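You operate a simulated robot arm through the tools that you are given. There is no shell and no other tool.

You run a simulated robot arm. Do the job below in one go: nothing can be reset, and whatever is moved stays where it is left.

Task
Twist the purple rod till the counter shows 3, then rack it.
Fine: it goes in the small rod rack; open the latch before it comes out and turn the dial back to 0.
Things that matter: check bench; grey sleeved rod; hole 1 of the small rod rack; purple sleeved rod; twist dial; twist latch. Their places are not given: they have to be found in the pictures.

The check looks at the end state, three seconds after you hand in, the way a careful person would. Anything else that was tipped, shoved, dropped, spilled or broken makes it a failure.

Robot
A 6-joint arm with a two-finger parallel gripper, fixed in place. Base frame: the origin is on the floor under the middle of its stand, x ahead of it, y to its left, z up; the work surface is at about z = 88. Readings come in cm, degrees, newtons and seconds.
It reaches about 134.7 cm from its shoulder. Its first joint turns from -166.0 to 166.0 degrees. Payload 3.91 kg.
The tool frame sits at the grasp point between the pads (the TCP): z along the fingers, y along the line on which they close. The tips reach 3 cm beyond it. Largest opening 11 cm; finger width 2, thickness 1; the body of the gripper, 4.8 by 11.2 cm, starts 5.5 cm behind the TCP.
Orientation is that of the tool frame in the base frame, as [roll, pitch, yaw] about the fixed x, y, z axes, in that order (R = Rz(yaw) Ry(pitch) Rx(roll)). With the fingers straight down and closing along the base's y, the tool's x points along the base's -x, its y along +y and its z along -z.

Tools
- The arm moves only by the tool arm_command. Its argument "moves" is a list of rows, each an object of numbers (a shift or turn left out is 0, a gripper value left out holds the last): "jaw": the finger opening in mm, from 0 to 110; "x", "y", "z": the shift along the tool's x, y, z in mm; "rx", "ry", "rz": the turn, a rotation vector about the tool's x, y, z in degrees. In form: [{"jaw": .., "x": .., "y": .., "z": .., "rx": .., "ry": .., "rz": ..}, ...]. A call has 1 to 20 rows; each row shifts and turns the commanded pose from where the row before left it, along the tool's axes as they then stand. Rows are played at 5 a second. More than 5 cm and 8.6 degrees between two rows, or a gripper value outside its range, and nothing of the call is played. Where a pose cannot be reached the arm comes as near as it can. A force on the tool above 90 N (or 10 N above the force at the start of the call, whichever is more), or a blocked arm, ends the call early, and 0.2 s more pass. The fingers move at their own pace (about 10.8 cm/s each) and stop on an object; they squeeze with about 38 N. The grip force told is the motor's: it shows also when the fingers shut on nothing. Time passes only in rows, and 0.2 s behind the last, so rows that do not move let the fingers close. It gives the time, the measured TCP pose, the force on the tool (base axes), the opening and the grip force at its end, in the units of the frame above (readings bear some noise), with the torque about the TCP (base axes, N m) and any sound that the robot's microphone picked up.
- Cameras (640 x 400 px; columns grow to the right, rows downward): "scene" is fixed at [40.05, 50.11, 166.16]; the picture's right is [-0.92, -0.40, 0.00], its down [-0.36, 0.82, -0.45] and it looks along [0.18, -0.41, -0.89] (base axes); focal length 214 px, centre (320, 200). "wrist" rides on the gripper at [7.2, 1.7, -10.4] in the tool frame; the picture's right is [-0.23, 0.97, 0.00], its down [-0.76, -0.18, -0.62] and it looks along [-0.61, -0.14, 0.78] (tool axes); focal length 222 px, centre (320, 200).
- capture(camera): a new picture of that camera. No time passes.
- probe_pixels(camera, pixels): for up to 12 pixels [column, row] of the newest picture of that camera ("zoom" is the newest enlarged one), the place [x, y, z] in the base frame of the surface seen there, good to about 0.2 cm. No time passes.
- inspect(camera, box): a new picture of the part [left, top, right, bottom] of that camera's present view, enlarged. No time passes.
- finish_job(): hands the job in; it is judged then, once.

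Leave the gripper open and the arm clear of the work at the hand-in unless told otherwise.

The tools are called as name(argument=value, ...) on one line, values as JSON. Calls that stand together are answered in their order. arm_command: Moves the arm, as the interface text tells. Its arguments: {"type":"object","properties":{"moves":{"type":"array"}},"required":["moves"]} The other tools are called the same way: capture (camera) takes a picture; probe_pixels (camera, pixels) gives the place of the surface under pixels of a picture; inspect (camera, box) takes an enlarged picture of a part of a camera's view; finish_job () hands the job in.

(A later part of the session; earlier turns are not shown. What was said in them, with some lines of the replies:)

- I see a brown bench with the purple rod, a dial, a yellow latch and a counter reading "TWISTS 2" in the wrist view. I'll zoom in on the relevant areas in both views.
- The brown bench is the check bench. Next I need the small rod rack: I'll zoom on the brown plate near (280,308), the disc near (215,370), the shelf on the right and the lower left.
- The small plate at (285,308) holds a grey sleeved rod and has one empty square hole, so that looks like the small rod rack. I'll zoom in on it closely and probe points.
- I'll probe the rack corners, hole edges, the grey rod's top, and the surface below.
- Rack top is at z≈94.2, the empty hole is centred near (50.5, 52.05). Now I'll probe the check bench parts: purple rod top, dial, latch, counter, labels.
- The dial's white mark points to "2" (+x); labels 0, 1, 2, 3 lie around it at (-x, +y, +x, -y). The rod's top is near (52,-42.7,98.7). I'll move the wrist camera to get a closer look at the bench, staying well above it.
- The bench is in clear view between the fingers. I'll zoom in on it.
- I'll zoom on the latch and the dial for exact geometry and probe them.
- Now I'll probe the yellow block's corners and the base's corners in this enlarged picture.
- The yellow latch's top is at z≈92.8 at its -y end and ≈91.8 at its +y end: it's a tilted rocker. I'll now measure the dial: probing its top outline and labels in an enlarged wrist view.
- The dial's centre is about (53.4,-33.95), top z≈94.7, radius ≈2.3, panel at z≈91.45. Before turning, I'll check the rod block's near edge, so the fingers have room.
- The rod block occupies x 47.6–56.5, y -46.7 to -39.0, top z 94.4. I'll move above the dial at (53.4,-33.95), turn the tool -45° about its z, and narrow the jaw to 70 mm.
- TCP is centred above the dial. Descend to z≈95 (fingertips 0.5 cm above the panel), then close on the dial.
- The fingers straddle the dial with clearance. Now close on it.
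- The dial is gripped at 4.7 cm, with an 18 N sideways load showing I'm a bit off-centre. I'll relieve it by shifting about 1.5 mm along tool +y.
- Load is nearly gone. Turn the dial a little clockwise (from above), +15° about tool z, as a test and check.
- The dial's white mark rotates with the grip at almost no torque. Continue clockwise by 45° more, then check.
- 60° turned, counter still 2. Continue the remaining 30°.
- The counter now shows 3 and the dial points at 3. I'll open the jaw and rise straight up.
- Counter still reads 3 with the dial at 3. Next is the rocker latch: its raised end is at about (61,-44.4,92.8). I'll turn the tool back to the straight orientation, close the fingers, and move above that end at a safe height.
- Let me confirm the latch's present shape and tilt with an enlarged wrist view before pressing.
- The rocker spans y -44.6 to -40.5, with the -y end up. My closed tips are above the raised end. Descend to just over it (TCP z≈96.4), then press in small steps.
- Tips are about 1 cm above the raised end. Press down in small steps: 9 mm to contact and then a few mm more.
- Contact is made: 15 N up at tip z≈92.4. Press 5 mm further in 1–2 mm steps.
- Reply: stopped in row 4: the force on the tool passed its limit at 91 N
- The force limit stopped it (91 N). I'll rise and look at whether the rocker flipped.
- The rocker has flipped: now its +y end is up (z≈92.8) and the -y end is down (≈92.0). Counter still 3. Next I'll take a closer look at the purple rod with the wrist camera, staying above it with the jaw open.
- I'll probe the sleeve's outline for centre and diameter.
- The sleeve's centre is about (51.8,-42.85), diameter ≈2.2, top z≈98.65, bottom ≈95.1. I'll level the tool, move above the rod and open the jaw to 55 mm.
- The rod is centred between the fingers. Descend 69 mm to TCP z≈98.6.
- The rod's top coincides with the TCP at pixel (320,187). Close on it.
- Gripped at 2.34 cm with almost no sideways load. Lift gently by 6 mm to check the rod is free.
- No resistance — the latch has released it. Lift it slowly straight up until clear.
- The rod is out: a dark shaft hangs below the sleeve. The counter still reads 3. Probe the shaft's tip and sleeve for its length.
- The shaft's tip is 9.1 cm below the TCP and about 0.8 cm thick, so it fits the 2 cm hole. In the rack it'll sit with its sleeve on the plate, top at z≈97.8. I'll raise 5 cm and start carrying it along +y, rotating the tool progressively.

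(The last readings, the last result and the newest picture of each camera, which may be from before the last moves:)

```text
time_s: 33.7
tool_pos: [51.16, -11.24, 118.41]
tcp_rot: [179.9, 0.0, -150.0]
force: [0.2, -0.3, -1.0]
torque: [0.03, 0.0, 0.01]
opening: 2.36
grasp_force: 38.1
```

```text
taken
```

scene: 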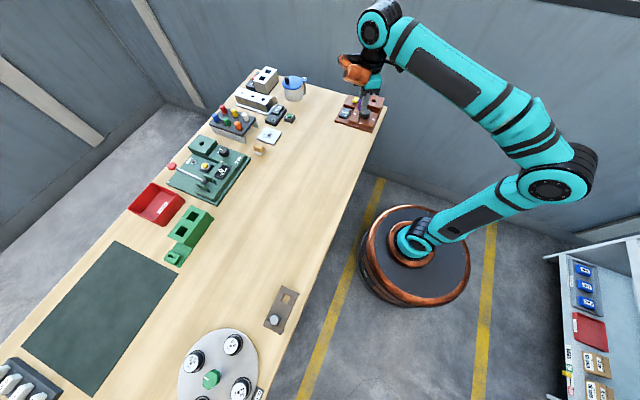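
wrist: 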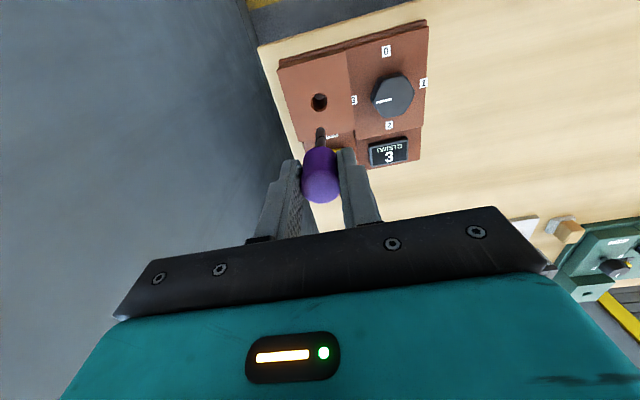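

The rod is held firmly. Continue with the second leg.

arm_command(moves=[{"rz": -7.5}, {"rz": -7.5}, {"rz": -7.5}, {"rz": -7.5}, {"x": -34, "y": 20.4}, {"x": -34, "y": 20.4}, {"x": -34, "y": 20.4}, {"x": -34, "y": 20.4}, {"x": -34, "y": 20.4}, {"x": -34, "y": 20.4}, {"x": -34, "y": 20.4}, {"x": -34, "y": 20.4}, {}])

capture(camera="scene")

capture(camera="wrist")

```text
time_s: 36.5
tool_pos: [50.65, 20.69, 118.3]
tcp_rot: [179.9, 0.0, -120.0]
force: [0.0, -0.3, 0.5]
torque: [0.03, -0.01, 0.02]
opening: 2.39
grasp_force: 38.0
```

```text
taken
```

scene: 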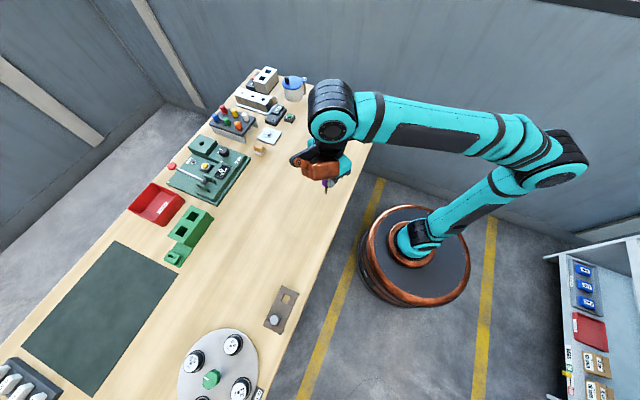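

```text
taken
```

wrist: 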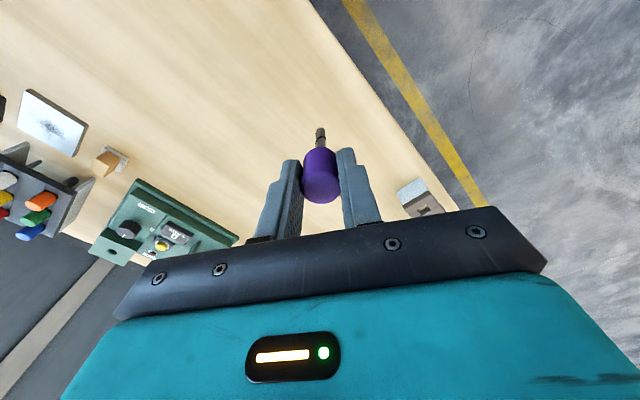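

Continue: rotate the last 30° and move +y, stopping about 10 cm short of the hole to look at the rack.

arm_command(moves=[{"rz": -7.5}, {"rz": -7.5}, {"rz": -7.5}, {"rz": -7.5}, {"x": -35.5}, {"x": -35.5}, {"x": -35.5}, {"x": -35.5}, {"x": -35.5}, {"x": -35.5}, {}, {}])

capture(camera="wrist")

capture(camera="scene")

```text
time_s: 39.1
tool_pos: [50.54, 41.93, 118.29]
tcp_rot: [-180.0, -0.1, -89.9]
force: [-0.3, -0.2, -1.1]
torque: [-0.02, -0.02, 0.05]
opening: 2.36
grasp_force: 37.8
```

```text
taken
```

wrist: 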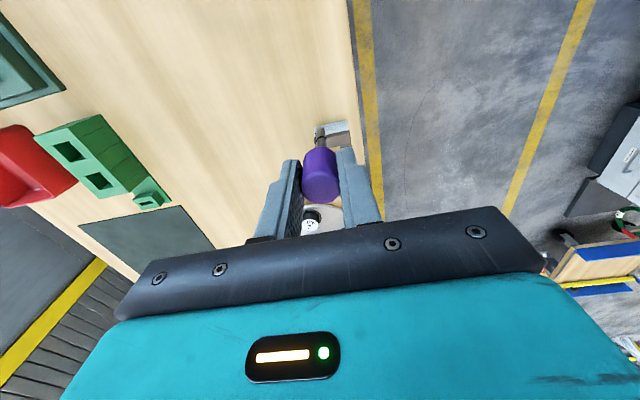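

```text
taken
```

scene: 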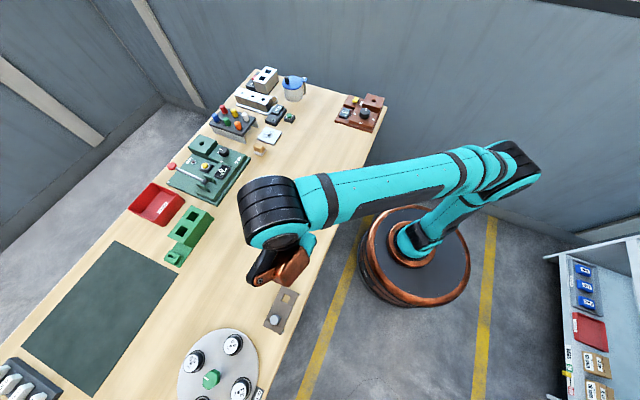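

The rack is still visible in the scene camera at (282,308). I'll zoom in and re-measure the hole and plate edges precisely before the arm covers it.

inspect(camera="scene", box=[270, 284, 302, 310])

inspect(camera="wrist", box=[290, 100, 380, 170])

```text
15.38 times, centred on (286, 297) of scene
```

zoom: 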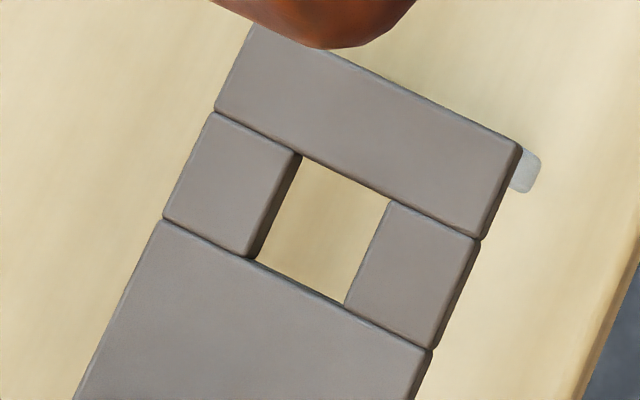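

```text
5.71 times, centred on (335, 135) of wrist
```

zoom: 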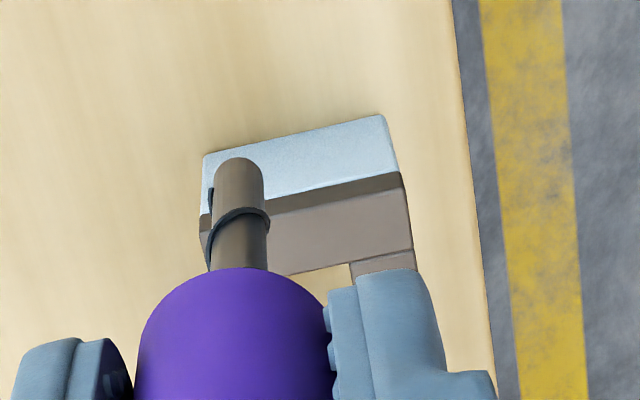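

I'll redo the scene zoom and probe edge points.

inspect(camera="scene", box=[270, 284, 302, 310])

probe_pixels(camera="zoom", pixels=[[286, 160], [250, 240], [398, 208], [356, 300], [320, 158], [370, 183], [275, 278], [330, 304], [515, 150], [432, 345], [212, 125], [170, 215]])

```text
15.38 times, centred on (286, 297) of scene
```

zoom: 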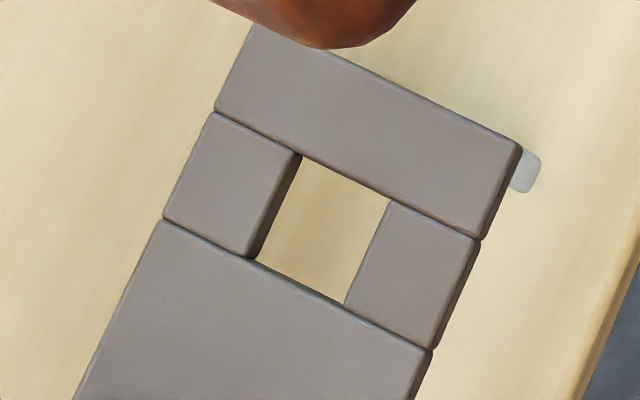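

```text
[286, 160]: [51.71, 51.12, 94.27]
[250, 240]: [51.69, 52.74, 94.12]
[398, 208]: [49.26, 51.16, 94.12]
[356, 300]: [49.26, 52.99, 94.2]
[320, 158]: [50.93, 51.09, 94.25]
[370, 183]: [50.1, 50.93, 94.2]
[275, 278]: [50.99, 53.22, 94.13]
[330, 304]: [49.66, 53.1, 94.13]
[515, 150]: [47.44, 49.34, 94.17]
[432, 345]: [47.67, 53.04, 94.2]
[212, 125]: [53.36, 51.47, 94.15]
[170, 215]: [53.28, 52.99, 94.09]
```

Hole 1: x 49.3–51.6, y 51.1–53.1, so centre (50.45, 52.1), plate top z≈94.2. The shaft tip appears right on the tool axis in the wrist picture (321,128). Move over the hole and take readings.

arm_command(moves=[{"x": -30}, {"x": -30}, {"x": -25}, {"x": -16.5, "y": 1}, {"z": 25}, {"z": 25}, {"z": 20}, {}, {}])

arm_command(moves=[{}])

arm_command(moves=[{}])

capture(camera="wrist")

capture(camera="scene")

```text
time_s: 41.1
tool_pos: [50.74, 52.0, 111.22]
tcp_rot: [180.0, 0.0, -90.1]
force: [0.8, -0.1, -0.3]
torque: [0.02, -0.01, 0.0]
opening: 2.35
grasp_force: 37.9
```

```text
time_s: 41.5
tool_pos: [50.68, 52.13, 111.43]
tcp_rot: [-180.0, 0.1, -90.0]
force: [0.3, -1.2, 0.0]
torque: [0.02, -0.01, 0.02]
opening: 2.37
grasp_force: 38.1
```

```text
time_s: 41.9
tool_pos: [50.67, 52.2, 111.15]
tcp_rot: [-179.9, 0.0, -90.0]
force: [0.3, 0.8, -1.1]
torque: [0.01, -0.01, -0.01]
opening: 2.34
grasp_force: 38.0
```

```text
taken
```

wrist: 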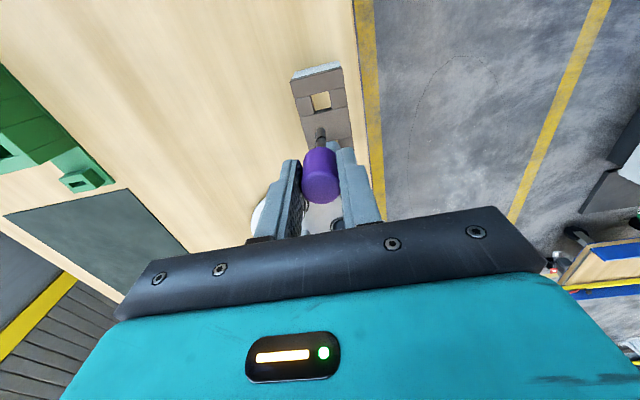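

```text
taken
```

scene: 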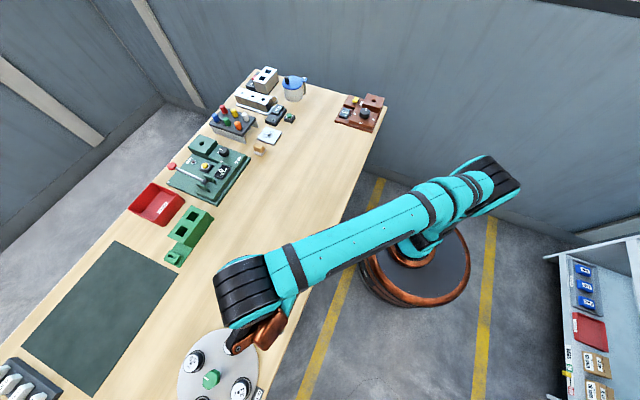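

The empty hole is visible at (321,101). Zoom in and probe the hole edges from this view to cross-check.

inspect(camera="wrist", box=[280, 55, 370, 150])

probe_pixels(camera="zoom", pixels=[[320, 200], [280, 200], [300, 190]])

```text
4.21 times, centred on (325, 102) of wrist
```

zoom: 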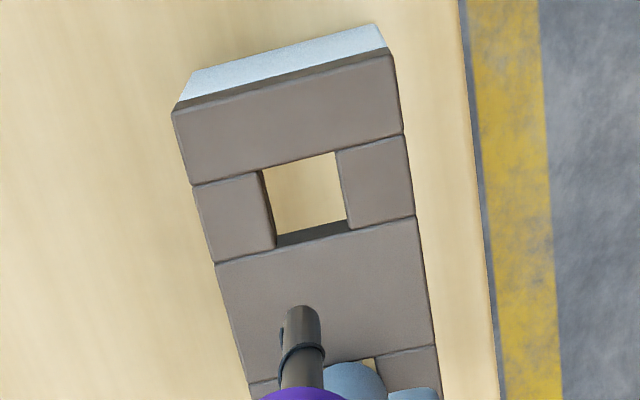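

```text
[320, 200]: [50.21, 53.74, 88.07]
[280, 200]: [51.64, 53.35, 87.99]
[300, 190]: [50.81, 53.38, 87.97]
```

probe_pixels(camera="zoom", pixels=[[252, 185], [268, 235], [346, 165], [356, 215], [295, 155], [320, 148], [300, 250], [330, 242], [185, 150], [397, 110], [232, 320], [432, 285]])

```text
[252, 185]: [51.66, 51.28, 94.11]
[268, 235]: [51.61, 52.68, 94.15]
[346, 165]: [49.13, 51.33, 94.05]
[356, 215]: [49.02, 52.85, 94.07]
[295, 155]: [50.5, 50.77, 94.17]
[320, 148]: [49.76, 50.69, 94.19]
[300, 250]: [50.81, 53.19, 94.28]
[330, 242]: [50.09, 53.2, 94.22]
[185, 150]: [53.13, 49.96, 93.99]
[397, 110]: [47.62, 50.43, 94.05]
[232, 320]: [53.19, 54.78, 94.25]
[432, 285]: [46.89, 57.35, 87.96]
```

Both views agree on hole centre ≈(50.4, 52.07); my readings average (50.70, 52.11). I'll correct by 2.8 mm along tool +y, then descend till the tip is just above the plate.

arm_command(moves=[{"y": 2.8, "x": 0.4}, {"z": 20}, {"z": 20}, {"z": 20}, {"z": 10}, {}, {}])

arm_command(moves=[{}])

arm_command(moves=[{}])

inspect(camera="wrist", box=[270, 60, 370, 160])

```text
time_s: 43.5
tool_pos: [50.33, 52.01, 104.23]
tcp_rot: [180.0, 0.1, -90.0]
force: [-0.1, -0.1, -0.5]
torque: [-0.02, 0.03, -0.01]
opening: 2.36
grasp_force: 37.4
```

```text
time_s: 43.9
tool_pos: [50.35, 52.1, 104.11]
tcp_rot: [-180.0, 0.0, -90.0]
force: [0.3, -0.1, 0.2]
torque: [-0.02, -0.01, 0.01]
opening: 2.34
grasp_force: 37.9
```

```text
time_s: 44.3
tool_pos: [50.41, 51.99, 104.23]
tcp_rot: [180.0, 0.0, -89.9]
force: [0.5, 0.1, -0.6]
torque: [0.03, 0.03, 0.0]
opening: 2.38
grasp_force: 37.7
```

```text
4.00 times, centred on (320, 110) of wrist
```

zoom: 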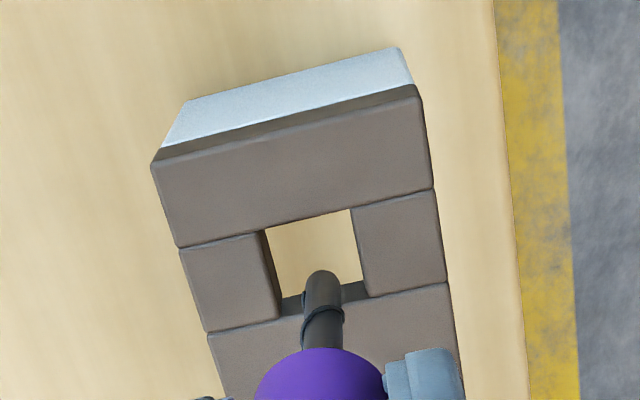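

The tip lines up with the hole. Lower it in slowly, first 3 cm, watching the force.

arm_command(moves=[{"z": 6}, {"z": 6}, {"z": 6}, {"z": 6}, {"z": 6}, {}])

inspect(camera="wrist", box=[270, 80, 370, 180])

```text
time_s: 45.7
tool_pos: [50.45, 52.04, 101.29]
tcp_rot: [-180.0, 0.0, -89.9]
force: [-0.8, -0.2, -0.9]
torque: [0.0, 0.01, 0.0]
opening: 2.35
grasp_force: 37.8
```

```text
4.00 times, centred on (320, 130) of wrist
```

zoom: 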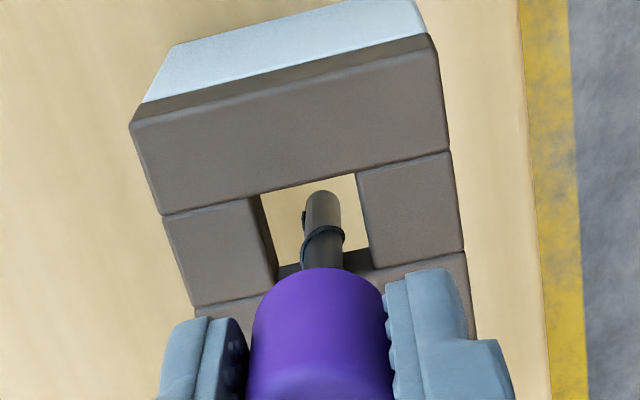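

The shaft is inside the hole with no contact force. Continue down 30 mm more to z≈98.2.

arm_command(moves=[{"z": 6}, {"z": 6}, {"z": 6}, {"z": 6}, {"z": 5}, {}])

inspect(camera="wrist", box=[260, 90, 380, 210])

inspect(camera="scene", box=[200, 270, 320, 370])

```text
time_s: 47.1
tool_pos: [50.29, 52.01, 98.37]
tcp_rot: [180.0, 0.0, -90.0]
force: [-0.2, -0.1, -0.2]
torque: [0.02, 0.03, -0.01]
opening: 2.37
grasp_force: 37.5
```

```text
3.33 times, centred on (320, 150) of wrist
```

zoom: 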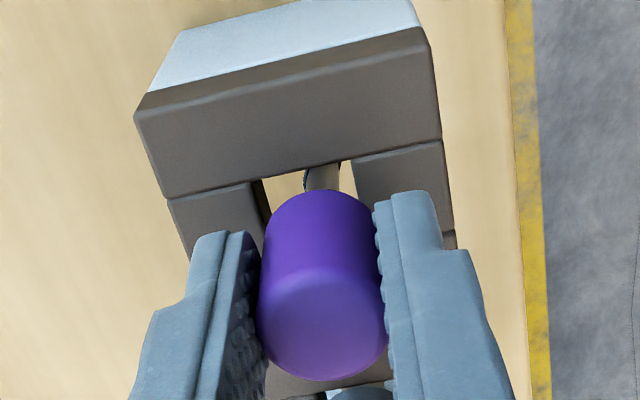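

```text
4.00 times, centred on (260, 320) of scene
```

zoom: 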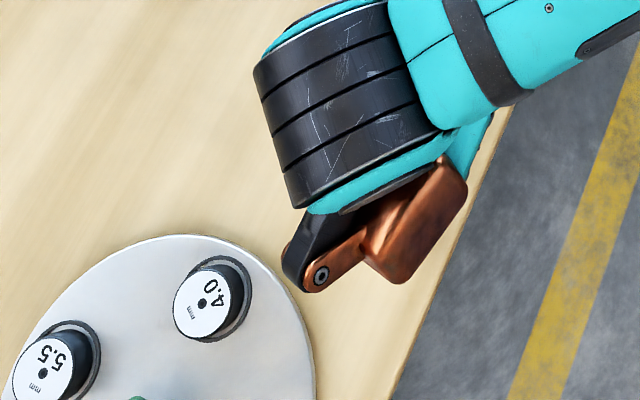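

No contact yet at z≈98.3; the sleeve is just above the plate. Continue in 1.5 mm steps until the sleeve touches.

arm_command(moves=[{"z": 1.5}, {"z": 1.5}, {"z": 1.5}, {}])

```text
time_s: 48.1
tool_pos: [50.39, 52.16, 97.99]
tcp_rot: [-180.0, -0.1, -90.0]
force: [-0.1, 0.1, -1.3]
torque: [-0.01, -0.01, 0.03]
opening: 2.36
grasp_force: 37.9
```

arm_command(moves=[{"z": 1.5}, {"z": 1}, {}])

inspect(camera="wrist", box=[260, 90, 380, 210])

```text
time_s: 48.9
tool_pos: [50.34, 51.95, 97.97]
tcp_rot: [-179.9, 0.1, -89.9]
force: [2.3, 4.2, 21.4]
torque: [0.41, 0.01, -0.05]
opening: 2.36
grasp_force: 38.3
```

```text
3.33 times, centred on (320, 150) of wrist
```

zoom: 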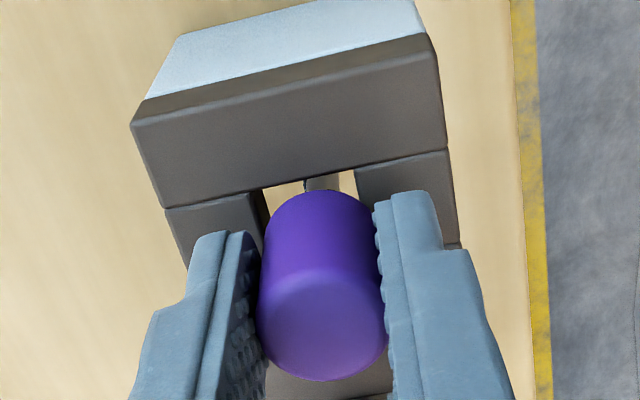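

The sleeve touches the plate (21 N up at z≈97.95). I'll back off 1 mm to relieve the load, and then open the jaw.

arm_command(moves=[{"z": -1}, {}])

arm_command(moves=[{"jaw": 26}, {}, {"jaw": 32}, {}, {"jaw": 50}, {}, {}])

inspect(camera="wrist", box=[240, 70, 400, 220])

```text
time_s: 49.5
tool_pos: [50.37, 51.95, 97.93]
tcp_rot: [-180.0, 0.0, -90.0]
force: [3.6, 5.1, 21.8]
torque: [0.47, -0.09, -0.05]
opening: 2.38
grasp_force: 37.7
```

```text
time_s: 51.1
tool_pos: [50.32, 51.98, 97.83]
tcp_rot: [-180.0, 0.0, -89.9]
force: [0.2, 0.5, -0.3]
torque: [0.0, 0.01, 0.01]
opening: 5.0
grasp_force: 0.0
```

```text
2.67 times, centred on (320, 145) of wrist
```

zoom: 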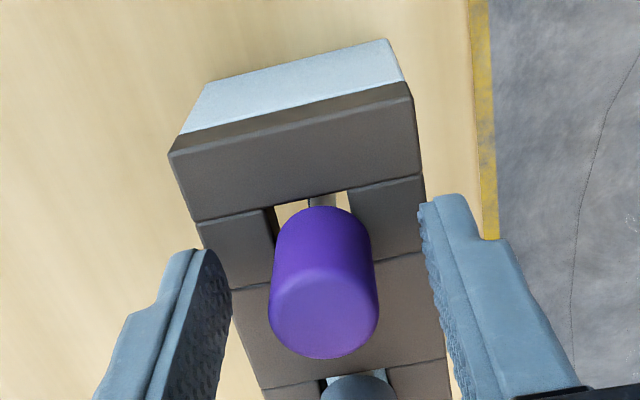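

The rod stands by itself, but I see a gap at the hole's -y edge. I'll probe the sleeve and hole to see whether it's fully seated and upright.

probe_pixels(camera="zoom", pixels=[[320, 355], [320, 285], [272, 320], [374, 315], [320, 215], [322, 250], [285, 240], [355, 230], [322, 201], [295, 215], [345, 200], [360, 385]])

inspect(camera="wrist", box=[290, 120, 350, 170])

```text
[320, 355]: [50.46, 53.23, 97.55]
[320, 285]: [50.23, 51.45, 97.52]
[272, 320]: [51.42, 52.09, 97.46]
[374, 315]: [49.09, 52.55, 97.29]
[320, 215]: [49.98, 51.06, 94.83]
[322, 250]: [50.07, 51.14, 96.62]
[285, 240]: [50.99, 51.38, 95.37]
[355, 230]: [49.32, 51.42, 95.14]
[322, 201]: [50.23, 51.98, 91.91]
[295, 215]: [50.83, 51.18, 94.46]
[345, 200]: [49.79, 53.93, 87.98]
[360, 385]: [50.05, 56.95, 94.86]
```

```text
8.00 times, centred on (320, 145) of wrist
```

zoom: 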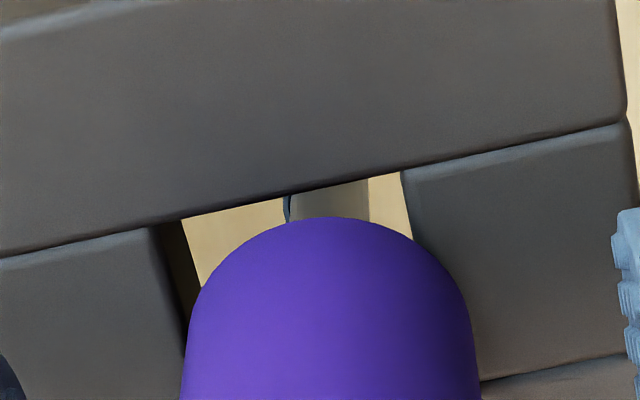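

The sleeve is upright, top level at z≈97.5 and centred near (50.26, 52.2), close to the hole's centre. I'll rise straight up and look from a distance to compare it with the grey rod.

arm_command(moves=[{"z": -10}, {"z": -15}, {"z": -20}, {"z": -25}, {"z": -25}, {"z": -30}, {"z": -30}, {}])

capture(camera="wrist")

```text
time_s: 52.9
tool_pos: [50.39, 52.15, 113.48]
tcp_rot: [180.0, 0.1, -90.0]
force: [0.0, -0.1, -0.2]
torque: [0.0, 0.03, 0.01]
opening: 5.0
grasp_force: 0.2
```

```text
taken
```

wrist: 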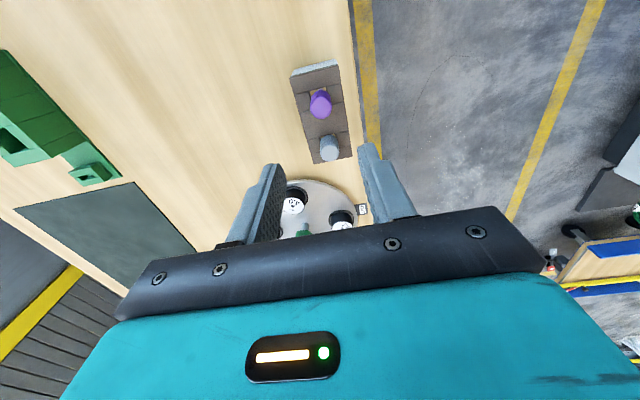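

inspect(camera="wrist", box=[280, 55, 370, 170])

probe_pixels(camera="zoom", pixels=[[310, 175], [310, 160], [330, 310], [325, 290], [310, 130], [300, 200]])

```text
3.48 times, centred on (325, 112) of wrist
```

zoom: 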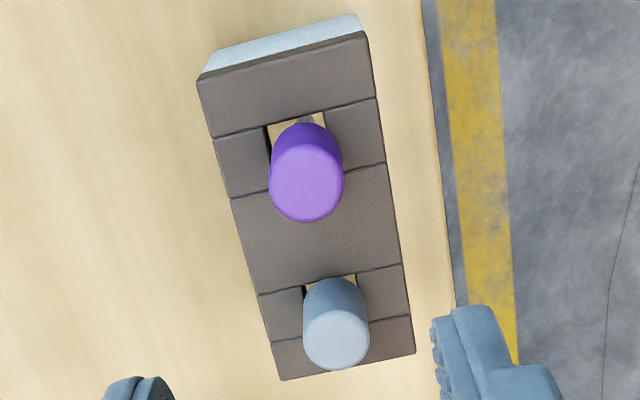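

```text
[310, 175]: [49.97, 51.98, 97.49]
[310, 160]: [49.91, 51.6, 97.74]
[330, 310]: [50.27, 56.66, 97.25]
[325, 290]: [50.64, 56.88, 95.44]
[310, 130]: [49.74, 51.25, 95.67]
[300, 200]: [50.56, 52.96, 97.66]
```

The purple rod sits in the empty hole just like the grey one: upright, same height, same gap at the edge. Now I go back to the dial. First leg: rise a bit and move -y, turning the tool back progressively.

arm_command(moves=[{"z": -25, "jaw": 70}, {"z": -20}, {"x": 36}, {"x": 36}, {"x": 36}, {"x": 36}, {"x": 36}, {"x": 36}, {"x": 36}, {"x": 36}, {"rz": 7.5}, {"rz": 7.5}, {"rz": 7.5}, {"rz": 7.5}, {}])

arm_command(moves=[{"x": 30.2, "y": -19.6}, {"x": 30.2, "y": -19.6}, {"x": 30.2, "y": -19.6}, {"x": 30.2, "y": -19.6}, {"x": 30.2, "y": -19.6}, {"x": 30.2, "y": -19.6}, {"x": 30.2, "y": -19.6}, {"x": 30.2, "y": -19.6}, {"rz": 7.5}, {"rz": 7.5}, {"rz": 7.5}, {"rz": 7.5}, {}])

capture(camera="scene")

```text
time_s: 56.1
tool_pos: [50.27, 23.12, 117.83]
tcp_rot: [179.9, 0.0, -120.0]
force: [0.3, -0.8, -0.1]
torque: [-0.01, 0.02, 0.0]
opening: 6.99
grasp_force: 0.1
```

```text
time_s: 58.9
tool_pos: [51.81, -5.6, 117.9]
tcp_rot: [180.0, 0.0, -150.2]
force: [0.0, 0.4, 0.9]
torque: [0.02, 0.01, 0.03]
opening: 7.0
grasp_force: 0.0
```

```text
taken
```

scene: 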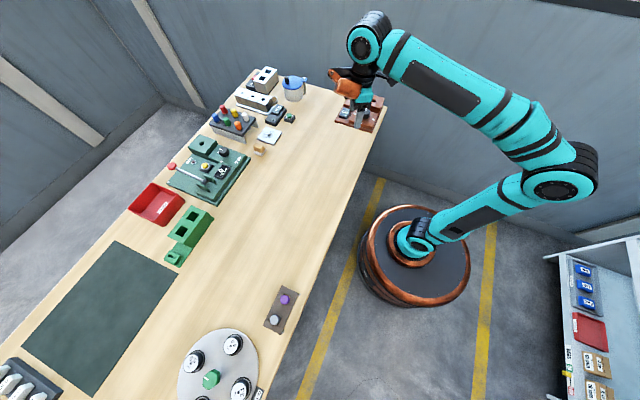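

The purple rod is visible in the rack at (284,299) next to the grey rod. Let me zoom on the rack from the scene camera and then move on to above the dial.

inspect(camera="scene", box=[262, 282, 302, 337])

arm_command(moves=[{"x": 16.1, "y": -31.8}, {"x": 16.1, "y": -31.8}, {"x": 16.1, "y": -31.8}, {"x": 16.1, "y": -31.8}, {"x": 16.1, "y": -31.8}, {"x": 16.1, "y": -31.8}, {"x": 16.1, "y": -31.8}, {"x": 16.1, "y": -31.8}, {"rz": 7.5}, {"rz": 7.5}, {"rz": 7.5}, {"rz": 7.5}, {}, {}])

capture(camera="wrist")

inspect(camera="scene", box=[330, 70, 400, 140])

```text
7.27 times, centred on (282, 310) of scene
```

zoom: 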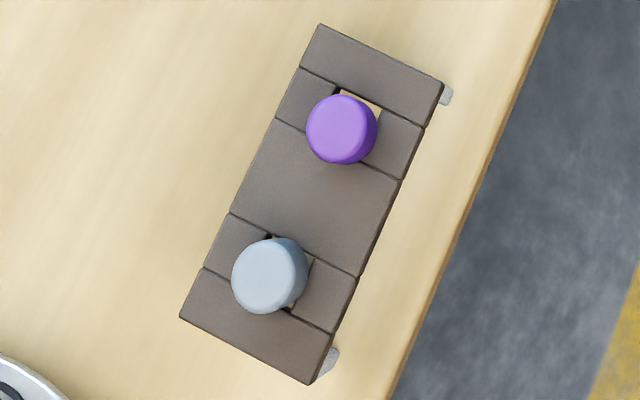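

```text
time_s: 61.9
tool_pos: [53.46, -34.16, 117.79]
tcp_rot: [-180.0, 0.0, -179.9]
force: [-0.1, 0.4, 0.1]
torque: [0.0, 0.02, -0.03]
opening: 6.97
grasp_force: 0.1
```

```text
taken
```

wrist: 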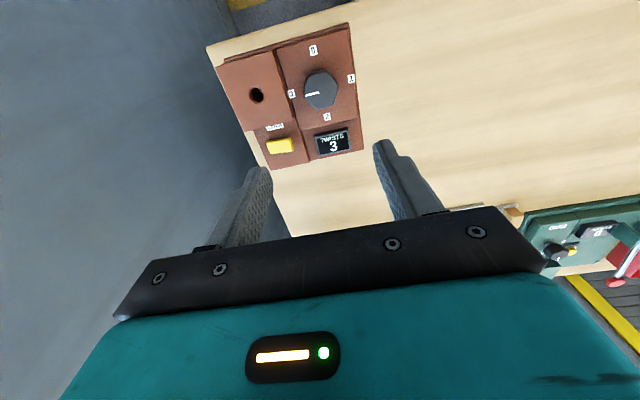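

```text
5.71 times, centred on (365, 105) of scene
```

zoom: 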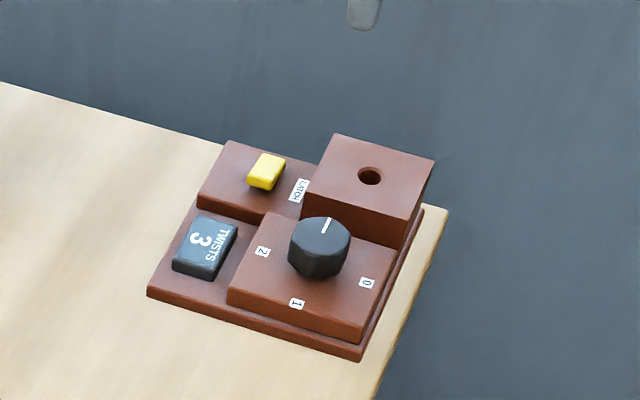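

Dial still on 3, counter 3, latch flipped, hole empty. Now rotate the tool +45° and descend around the dial to z≈95.

arm_command(moves=[{"rz": 7.5, "y": 1}, {"rz": 7.5}, {"rz": 7.5}, {"rz": 7.5}, {"rz": 7.5}, {"rz": 7.5}, {"z": 35}, {"z": 35}, {"z": 35}, {"z": 35}, {"z": 30}, {"z": 20}, {}, {}])

capture(camera="wrist")

```text
time_s: 64.9
tool_pos: [53.21, -33.97, 98.71]
tcp_rot: [180.0, 0.0, 135.0]
force: [-0.1, -0.3, 0.1]
torque: [0.01, 0.05, 0.04]
opening: 6.98
grasp_force: 0.0
```

```text
taken
```

wrist: 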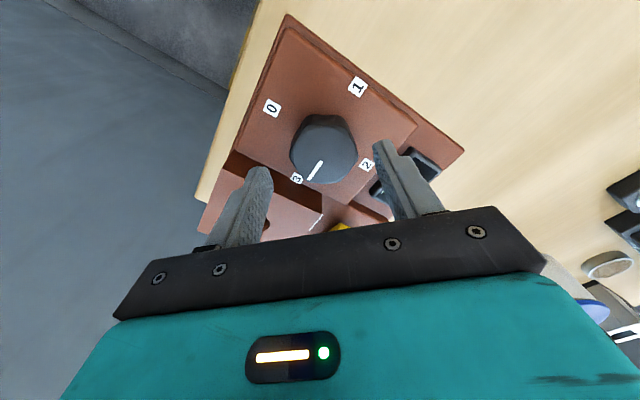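

Centred within 2–3 mm. Small correction, descend 37 mm to z≈95, then close on the dial.

arm_command(moves=[{"x": -1, "y": 1, "z": 12}, {"z": 12}, {"z": 8}, {"z": 5}, {}, {"jaw": 35}, {}, {}, {}])

```text
time_s: 66.9
tool_pos: [53.49, -34.0, 95.01]
tcp_rot: [180.0, 0.0, 135.0]
force: [-5.5, -2.7, -6.4]
torque: [-0.7, -0.33, -0.02]
opening: 4.71
grasp_force: 44.9
```

Gripped at 4.71 cm with a small load. Turn the dial counter-clockwise (tool rz negative) by 90° toward 2.

arm_command(moves=[{"rz": -7.5}, {"rz": -7.5}, {"rz": -7.5}, {"rz": -7.5}, {"rz": -7.5}, {"rz": -7.5}, {"rz": -7.5}, {"rz": -7.5}, {"rz": -7.5}, {"rz": -7.5}, {"rz": -7.5}, {"rz": -7.5}, {}, {}])

inspect(camera="scene", box=[330, 70, 400, 140])

capture(camera="wrist")

```text
time_s: 69.9
tool_pos: [53.42, -33.96, 95.11]
tcp_rot: [-180.0, 0.0, -135.0]
force: [-11.8, -18.0, -11.0]
torque: [-0.79, 0.55, -0.01]
opening: 4.71
grasp_force: 45.2
```

```text
5.71 times, centred on (365, 105) of scene
```

zoom: 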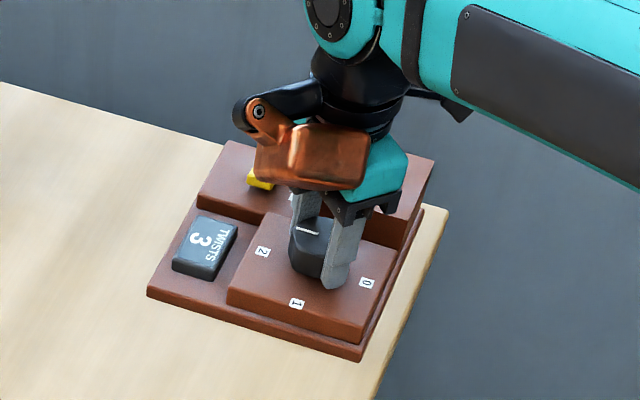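

```text
taken
```

wrist: 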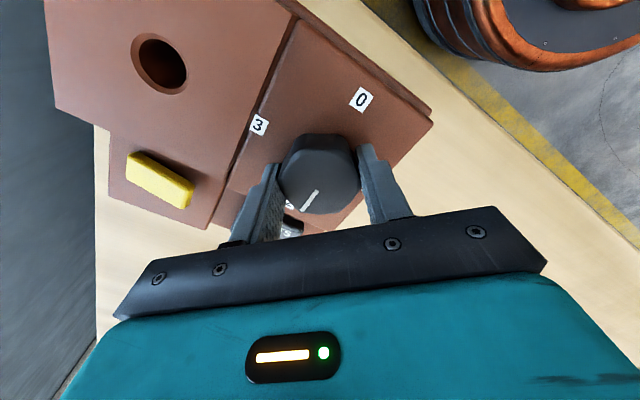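

The dial is at 2, the counter stays at 3. Open to 65 mm, check position, and then swing the fingers back around the dial in place (they clear the block by ~0.6 cm).

arm_command(moves=[{"jaw": 65}, {}, {}])

inspect(camera="scene", box=[330, 70, 400, 140])

```text
time_s: 70.7
tool_pos: [53.52, -33.91, 95.08]
tcp_rot: [179.9, 0.0, -135.0]
force: [0.5, 0.5, -0.3]
torque: [0.02, 0.03, 0.05]
opening: 6.47
grasp_force: 0.1
```

```text
5.71 times, centred on (365, 105) of scene
```

zoom: 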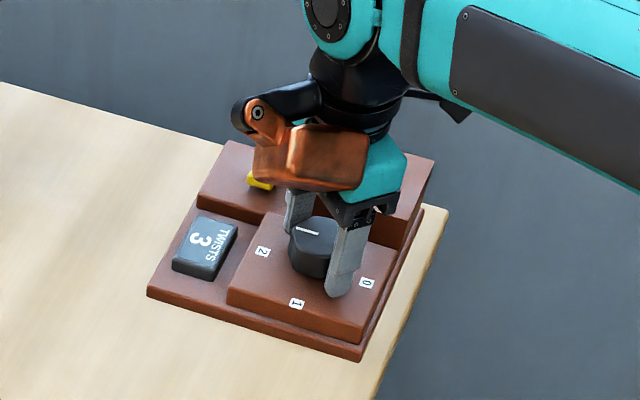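

Free and centred at (53.5,-33.9). Swing back +90° about tool z with the jaw open.

arm_command(moves=[{"rz": 7.5}, {"rz": 7.5}, {"rz": 7.5}, {"rz": 7.5}, {"rz": 7.5}, {"rz": 7.5}, {"rz": 7.5}, {"rz": 7.5}, {"rz": 7.5}, {"rz": 7.5}, {"rz": 7.5}, {"rz": 7.5}, {}])

inspect(camera="scene", box=[330, 70, 400, 140])

```text
time_s: 73.5
tool_pos: [53.61, -33.9, 95.01]
tcp_rot: [180.0, 0.0, 134.9]
force: [-0.1, -0.2, 0.2]
torque: [0.0, 0.01, -0.02]
opening: 6.53
grasp_force: 0.1
```

```text
5.71 times, centred on (365, 105) of scene
```

zoom: 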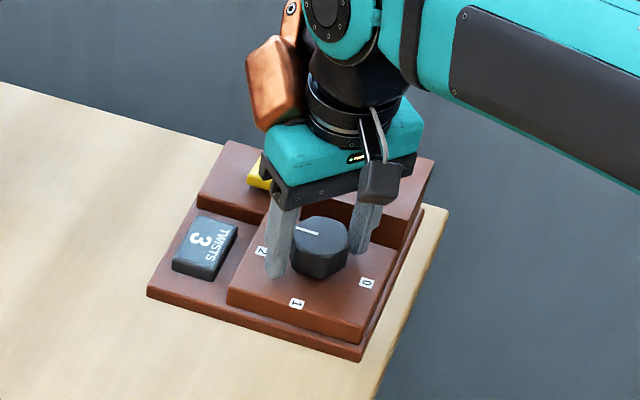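

The mark still points to 2. Close again and turn another -90° toward 1.

arm_command(moves=[{"jaw": 35}, {}, {}, {}, {"rz": -7.5}, {"rz": -7.5}, {"rz": -7.5}, {"rz": -7.5}, {"rz": -7.5}, {"rz": -7.5}, {"rz": -7.5}, {"rz": -7.5}, {"rz": -7.5}, {"rz": -7.5}, {"rz": -7.5}, {"rz": -7.5}, {}, {}])

inspect(camera="scene", box=[330, 70, 400, 140])

capture(camera="wrist")

```text
time_s: 77.3
tool_pos: [53.53, -33.84, 95.12]
tcp_rot: [179.9, 0.0, -135.0]
force: [-14.5, 1.8, -8.5]
torque: [-0.4, 0.67, 0.03]
opening: 4.72
grasp_force: 45.2
```

```text
5.71 times, centred on (365, 105) of scene
```

zoom: 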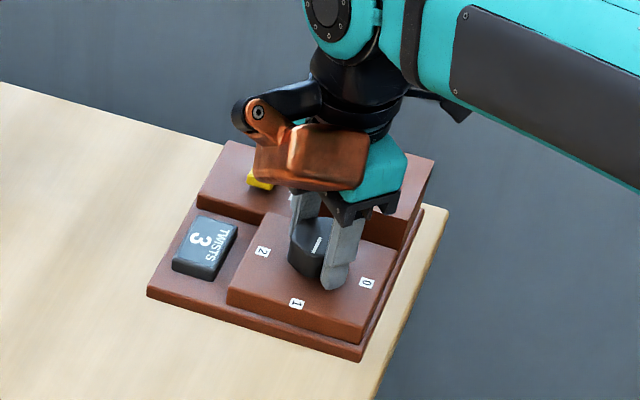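

```text
taken
```

wrist: 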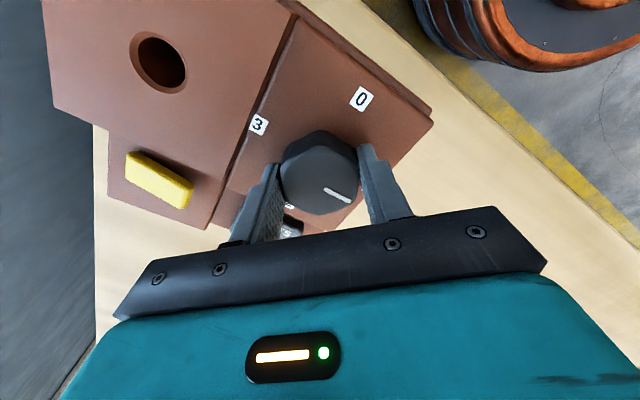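

The dial now points to 1 (mark toward +y). One more: open, swing back +90°, close again.

arm_command(moves=[{"jaw": 65}, {}, {}, {"rz": 7.5}, {"rz": 7.5}, {"rz": 7.5}, {"rz": 7.5}, {"rz": 7.5}, {"rz": 7.5}, {"rz": 7.5}, {"rz": 7.5}, {"rz": 7.5}, {"rz": 7.5}, {"rz": 7.5}, {"rz": 7.5}, {}])

inspect(camera="scene", box=[330, 70, 400, 140])

capture(camera="wrist")

```text
time_s: 80.7
tool_pos: [53.51, -34.03, 95.19]
tcp_rot: [-180.0, 0.0, 134.9]
force: [0.2, 0.0, -0.3]
torque: [0.02, -0.01, -0.03]
opening: 6.51
grasp_force: 0.1
```

```text
5.71 times, centred on (365, 105) of scene
```

zoom: 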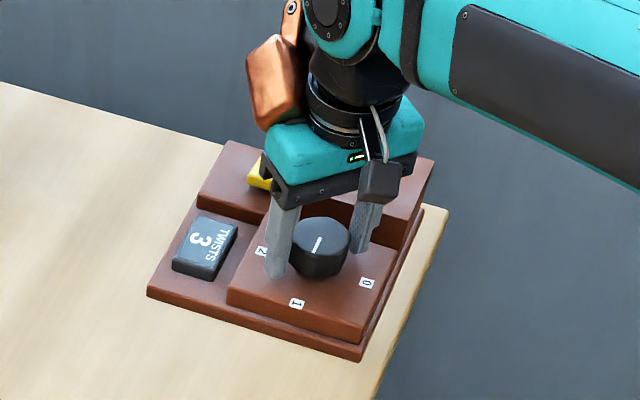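

```text
taken
```

wrist: 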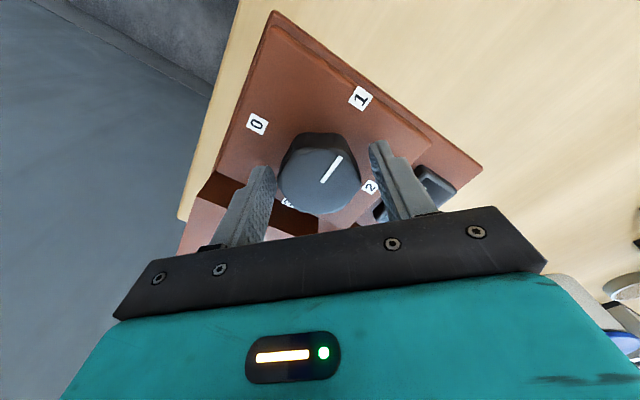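

The mark points at 1. Close and turn the last -90° to 0.

arm_command(moves=[{"jaw": 35}, {}, {}, {}, {"rz": -7.5}, {"rz": -7.5}, {"rz": -7.5}, {"rz": -7.5}, {"rz": -7.5}, {"rz": -7.5}, {"rz": -7.5}, {"rz": -7.5}, {"rz": -7.5}, {"rz": -7.5}, {"rz": -7.5}, {"rz": -7.5}, {}, {}])

inspect(camera="scene", box=[330, 70, 400, 140])

capture(camera="wrist")

```text
time_s: 84.5
tool_pos: [53.56, -33.98, 95.05]
tcp_rot: [180.0, 0.0, -135.0]
force: [-7.0, -0.8, 1.3]
torque: [0.38, -0.19, -0.19]
opening: 4.74
grasp_force: 44.5
```

```text
5.71 times, centred on (365, 105) of scene
```

zoom: 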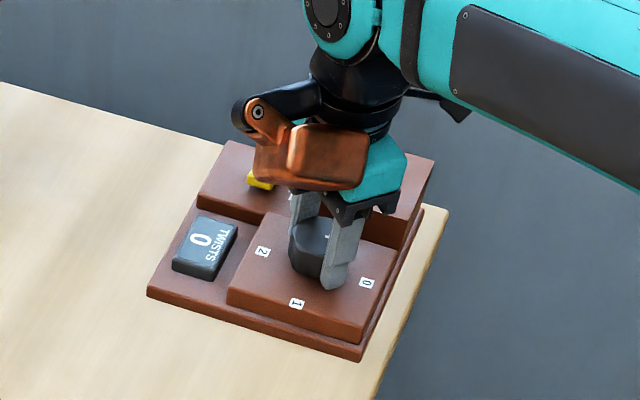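

```text
taken
```

wrist: 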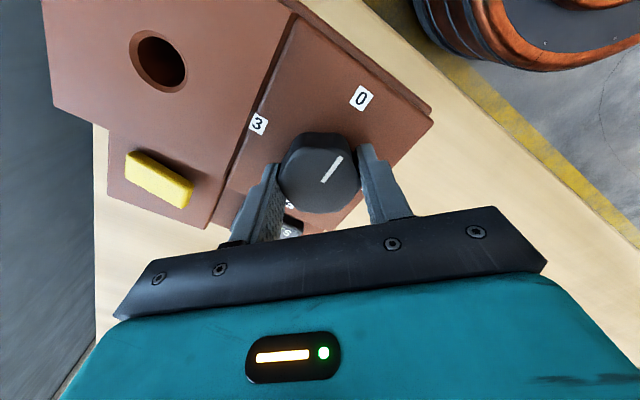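

The counter reset to 0 and the dial is at its stop at 0 (slight torque). Open the jaw and rise straight up, then verify.

arm_command(moves=[{"jaw": 70}, {}, {}, {"z": -20}, {"z": -25}, {"z": -30}, {"z": -30}, {"z": -35}, {"z": -35}, {}])

inspect(camera="scene", box=[330, 84, 390, 136])

capture(camera="wrist")

```text
time_s: 86.7
tool_pos: [53.59, -34.05, 112.66]
tcp_rot: [-180.0, 0.0, -135.0]
force: [-0.6, -0.3, 0.0]
torque: [-0.04, -0.03, 0.0]
opening: 7.02
grasp_force: 0.1
```

```text
7.69 times, centred on (360, 110) of scene
```

zoom: 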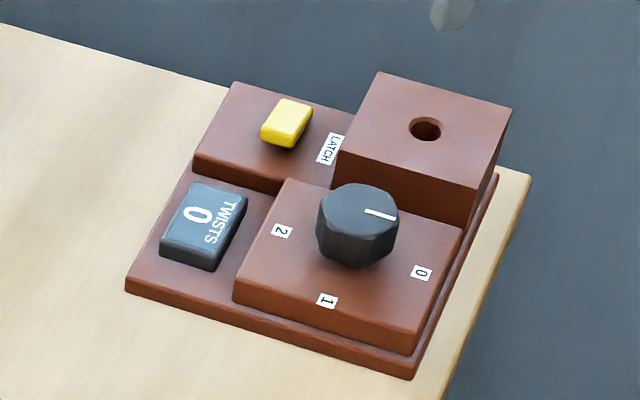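

```text
taken
```

wrist: 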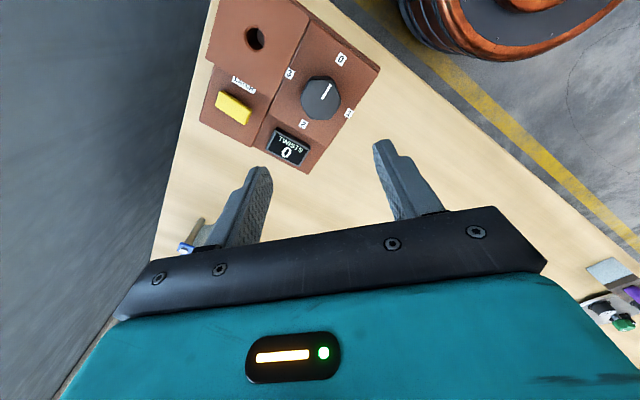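

The mark points toward 0. I'll probe its ends to measure the exact angle.

inspect(camera="wrist", box=[285, 45, 365, 135])

inspect(camera="scene", box=[350, 100, 380, 125])

```text
4.44 times, centred on (325, 90) of wrist
```

zoom: 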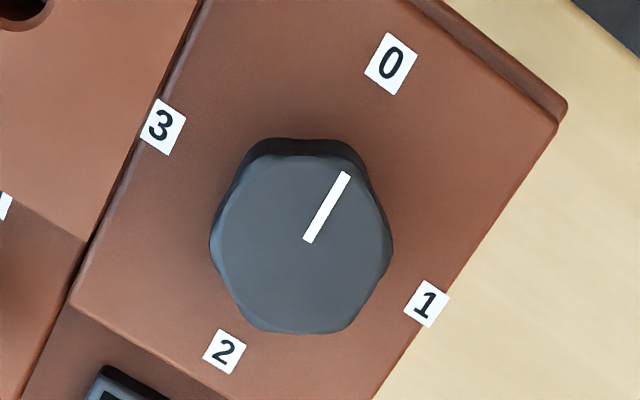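

```text
16.00 times, centred on (365, 112) of scene
```

zoom: 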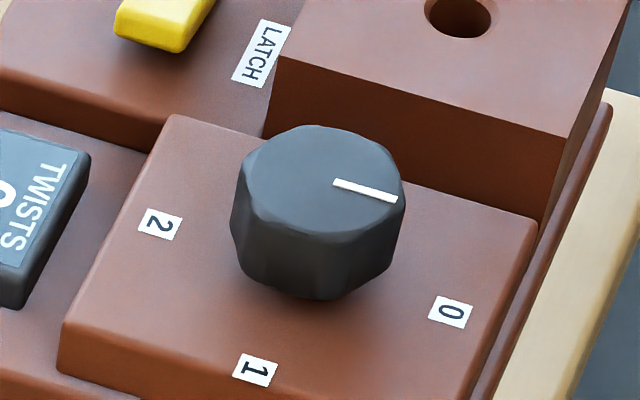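

probe_pixels(camera="zoom", pixels=[[336, 183], [394, 199], [323, 180], [452, 312]])

```text
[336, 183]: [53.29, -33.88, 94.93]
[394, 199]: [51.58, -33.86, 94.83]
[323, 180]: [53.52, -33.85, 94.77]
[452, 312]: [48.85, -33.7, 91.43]
```

The mark lies exactly along -x, i.e. on 0. I'll retract the arm higher, open the gripper fully, and take a final look at everything.

arm_command(moves=[{"jaw": 110, "z": -30}, {"z": -35}, {"z": -35}, {"rz": 7.5}, {"rz": 7.5}, {"rz": 7.5}, {"rz": 7.5}, {"rz": 7.5}, {"rz": 7.5}, {}, {}])

capture(camera="scene")

inspect(camera="scene", box=[262, 282, 302, 337])

inspect(camera="scene", box=[325, 80, 395, 140])

```text
time_s: 89.1
tool_pos: [53.62, -33.98, 122.52]
tcp_rot: [180.0, -0.1, -180.0]
force: [0.0, 0.3, 0.4]
torque: [0.0, -0.01, 0.0]
opening: 11.01
grasp_force: 0.1
```

```text
taken
```

scene: 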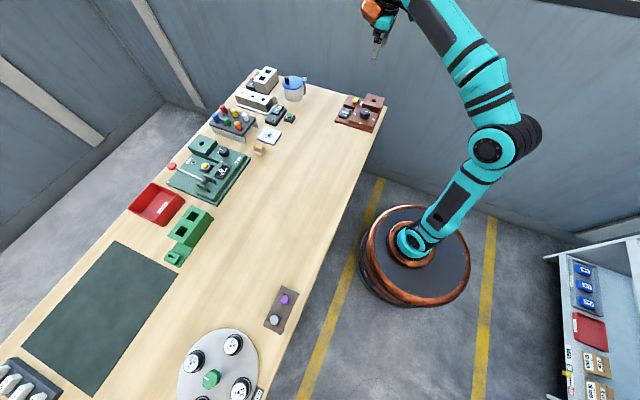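

```text
7.27 times, centred on (282, 310) of scene
```

zoom: 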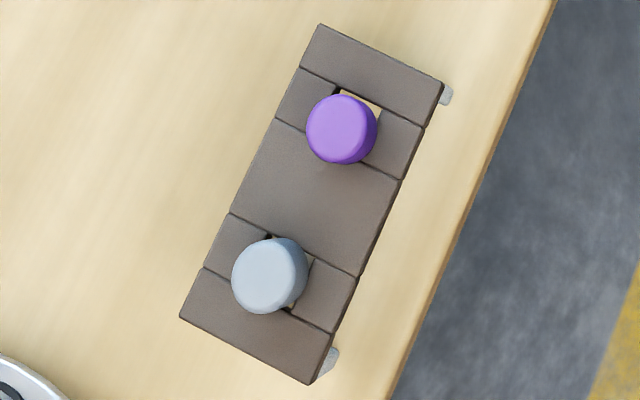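

```text
6.67 times, centred on (360, 110) of scene
```

zoom: 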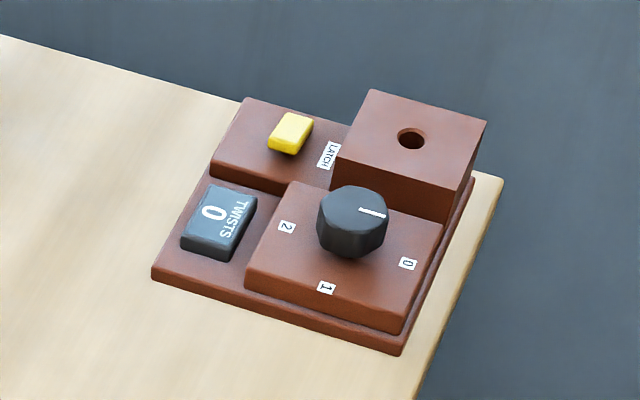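

Rack and grey rod unmoved, purple rod seated, dial at 0, counter 0, latch open. One last check of the purple rod's tilt and seating by probing its top.

inspect(camera="scene", box=[270, 284, 302, 310])

probe_pixels(camera="zoom", pixels=[[290, 245], [260, 245], [330, 250], [295, 200], [285, 300], [310, 240], [380, 190], [330, 165]])

```text
15.38 times, centred on (286, 297) of scene
```

zoom: 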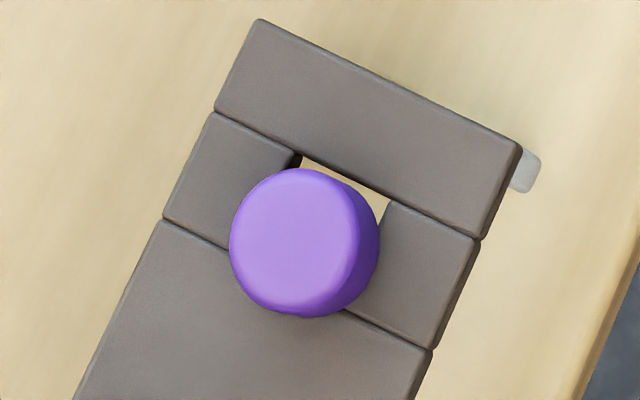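

```text
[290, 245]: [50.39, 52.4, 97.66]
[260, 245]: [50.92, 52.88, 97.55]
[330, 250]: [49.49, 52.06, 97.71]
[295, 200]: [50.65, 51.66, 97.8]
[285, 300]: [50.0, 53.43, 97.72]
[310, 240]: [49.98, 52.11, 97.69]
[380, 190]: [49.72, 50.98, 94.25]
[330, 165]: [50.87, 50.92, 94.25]
```

The rod's top is level (z≈97.6–97.8, matching the grey rod at 97.75), its shaft is down in the hole, and nothing else has moved. The gripper is open and the arm is well clear, so I'm handing in the job.

finish_job()

```text
The job is handed in.
```

The purple rod is in the empty hole of the small rod rack, and the job is handed in. I haven't seen the check's verdict.

- **Twist:** I turned the dial from 2 to 3, and the counter showed 3.
- **Latch:** I pressed the raised end of the yellow rocker and it flipped. The rod then lifted out with no resistance, so the latch had released it. I left it flipped.
- **Rack:** The rod stands upright with its sleeve on the plate, at about the same height as the grey rod. It sits about 2 to 3 mm off the hole's centre, so a small gap shows on one side. No hole numbers were visible, so I took the one free hole to be hole 1.
- **Dial:** I brought it back through 2 and 1 to 0 after the rod was out. The counter stayed at 3 on the way and reset to 0 at the end.

The grey rod and the rack did not move, and nothing else looked disturbed in the final pictures. The gripper is open and the arm is about 25 cm above the check bench.
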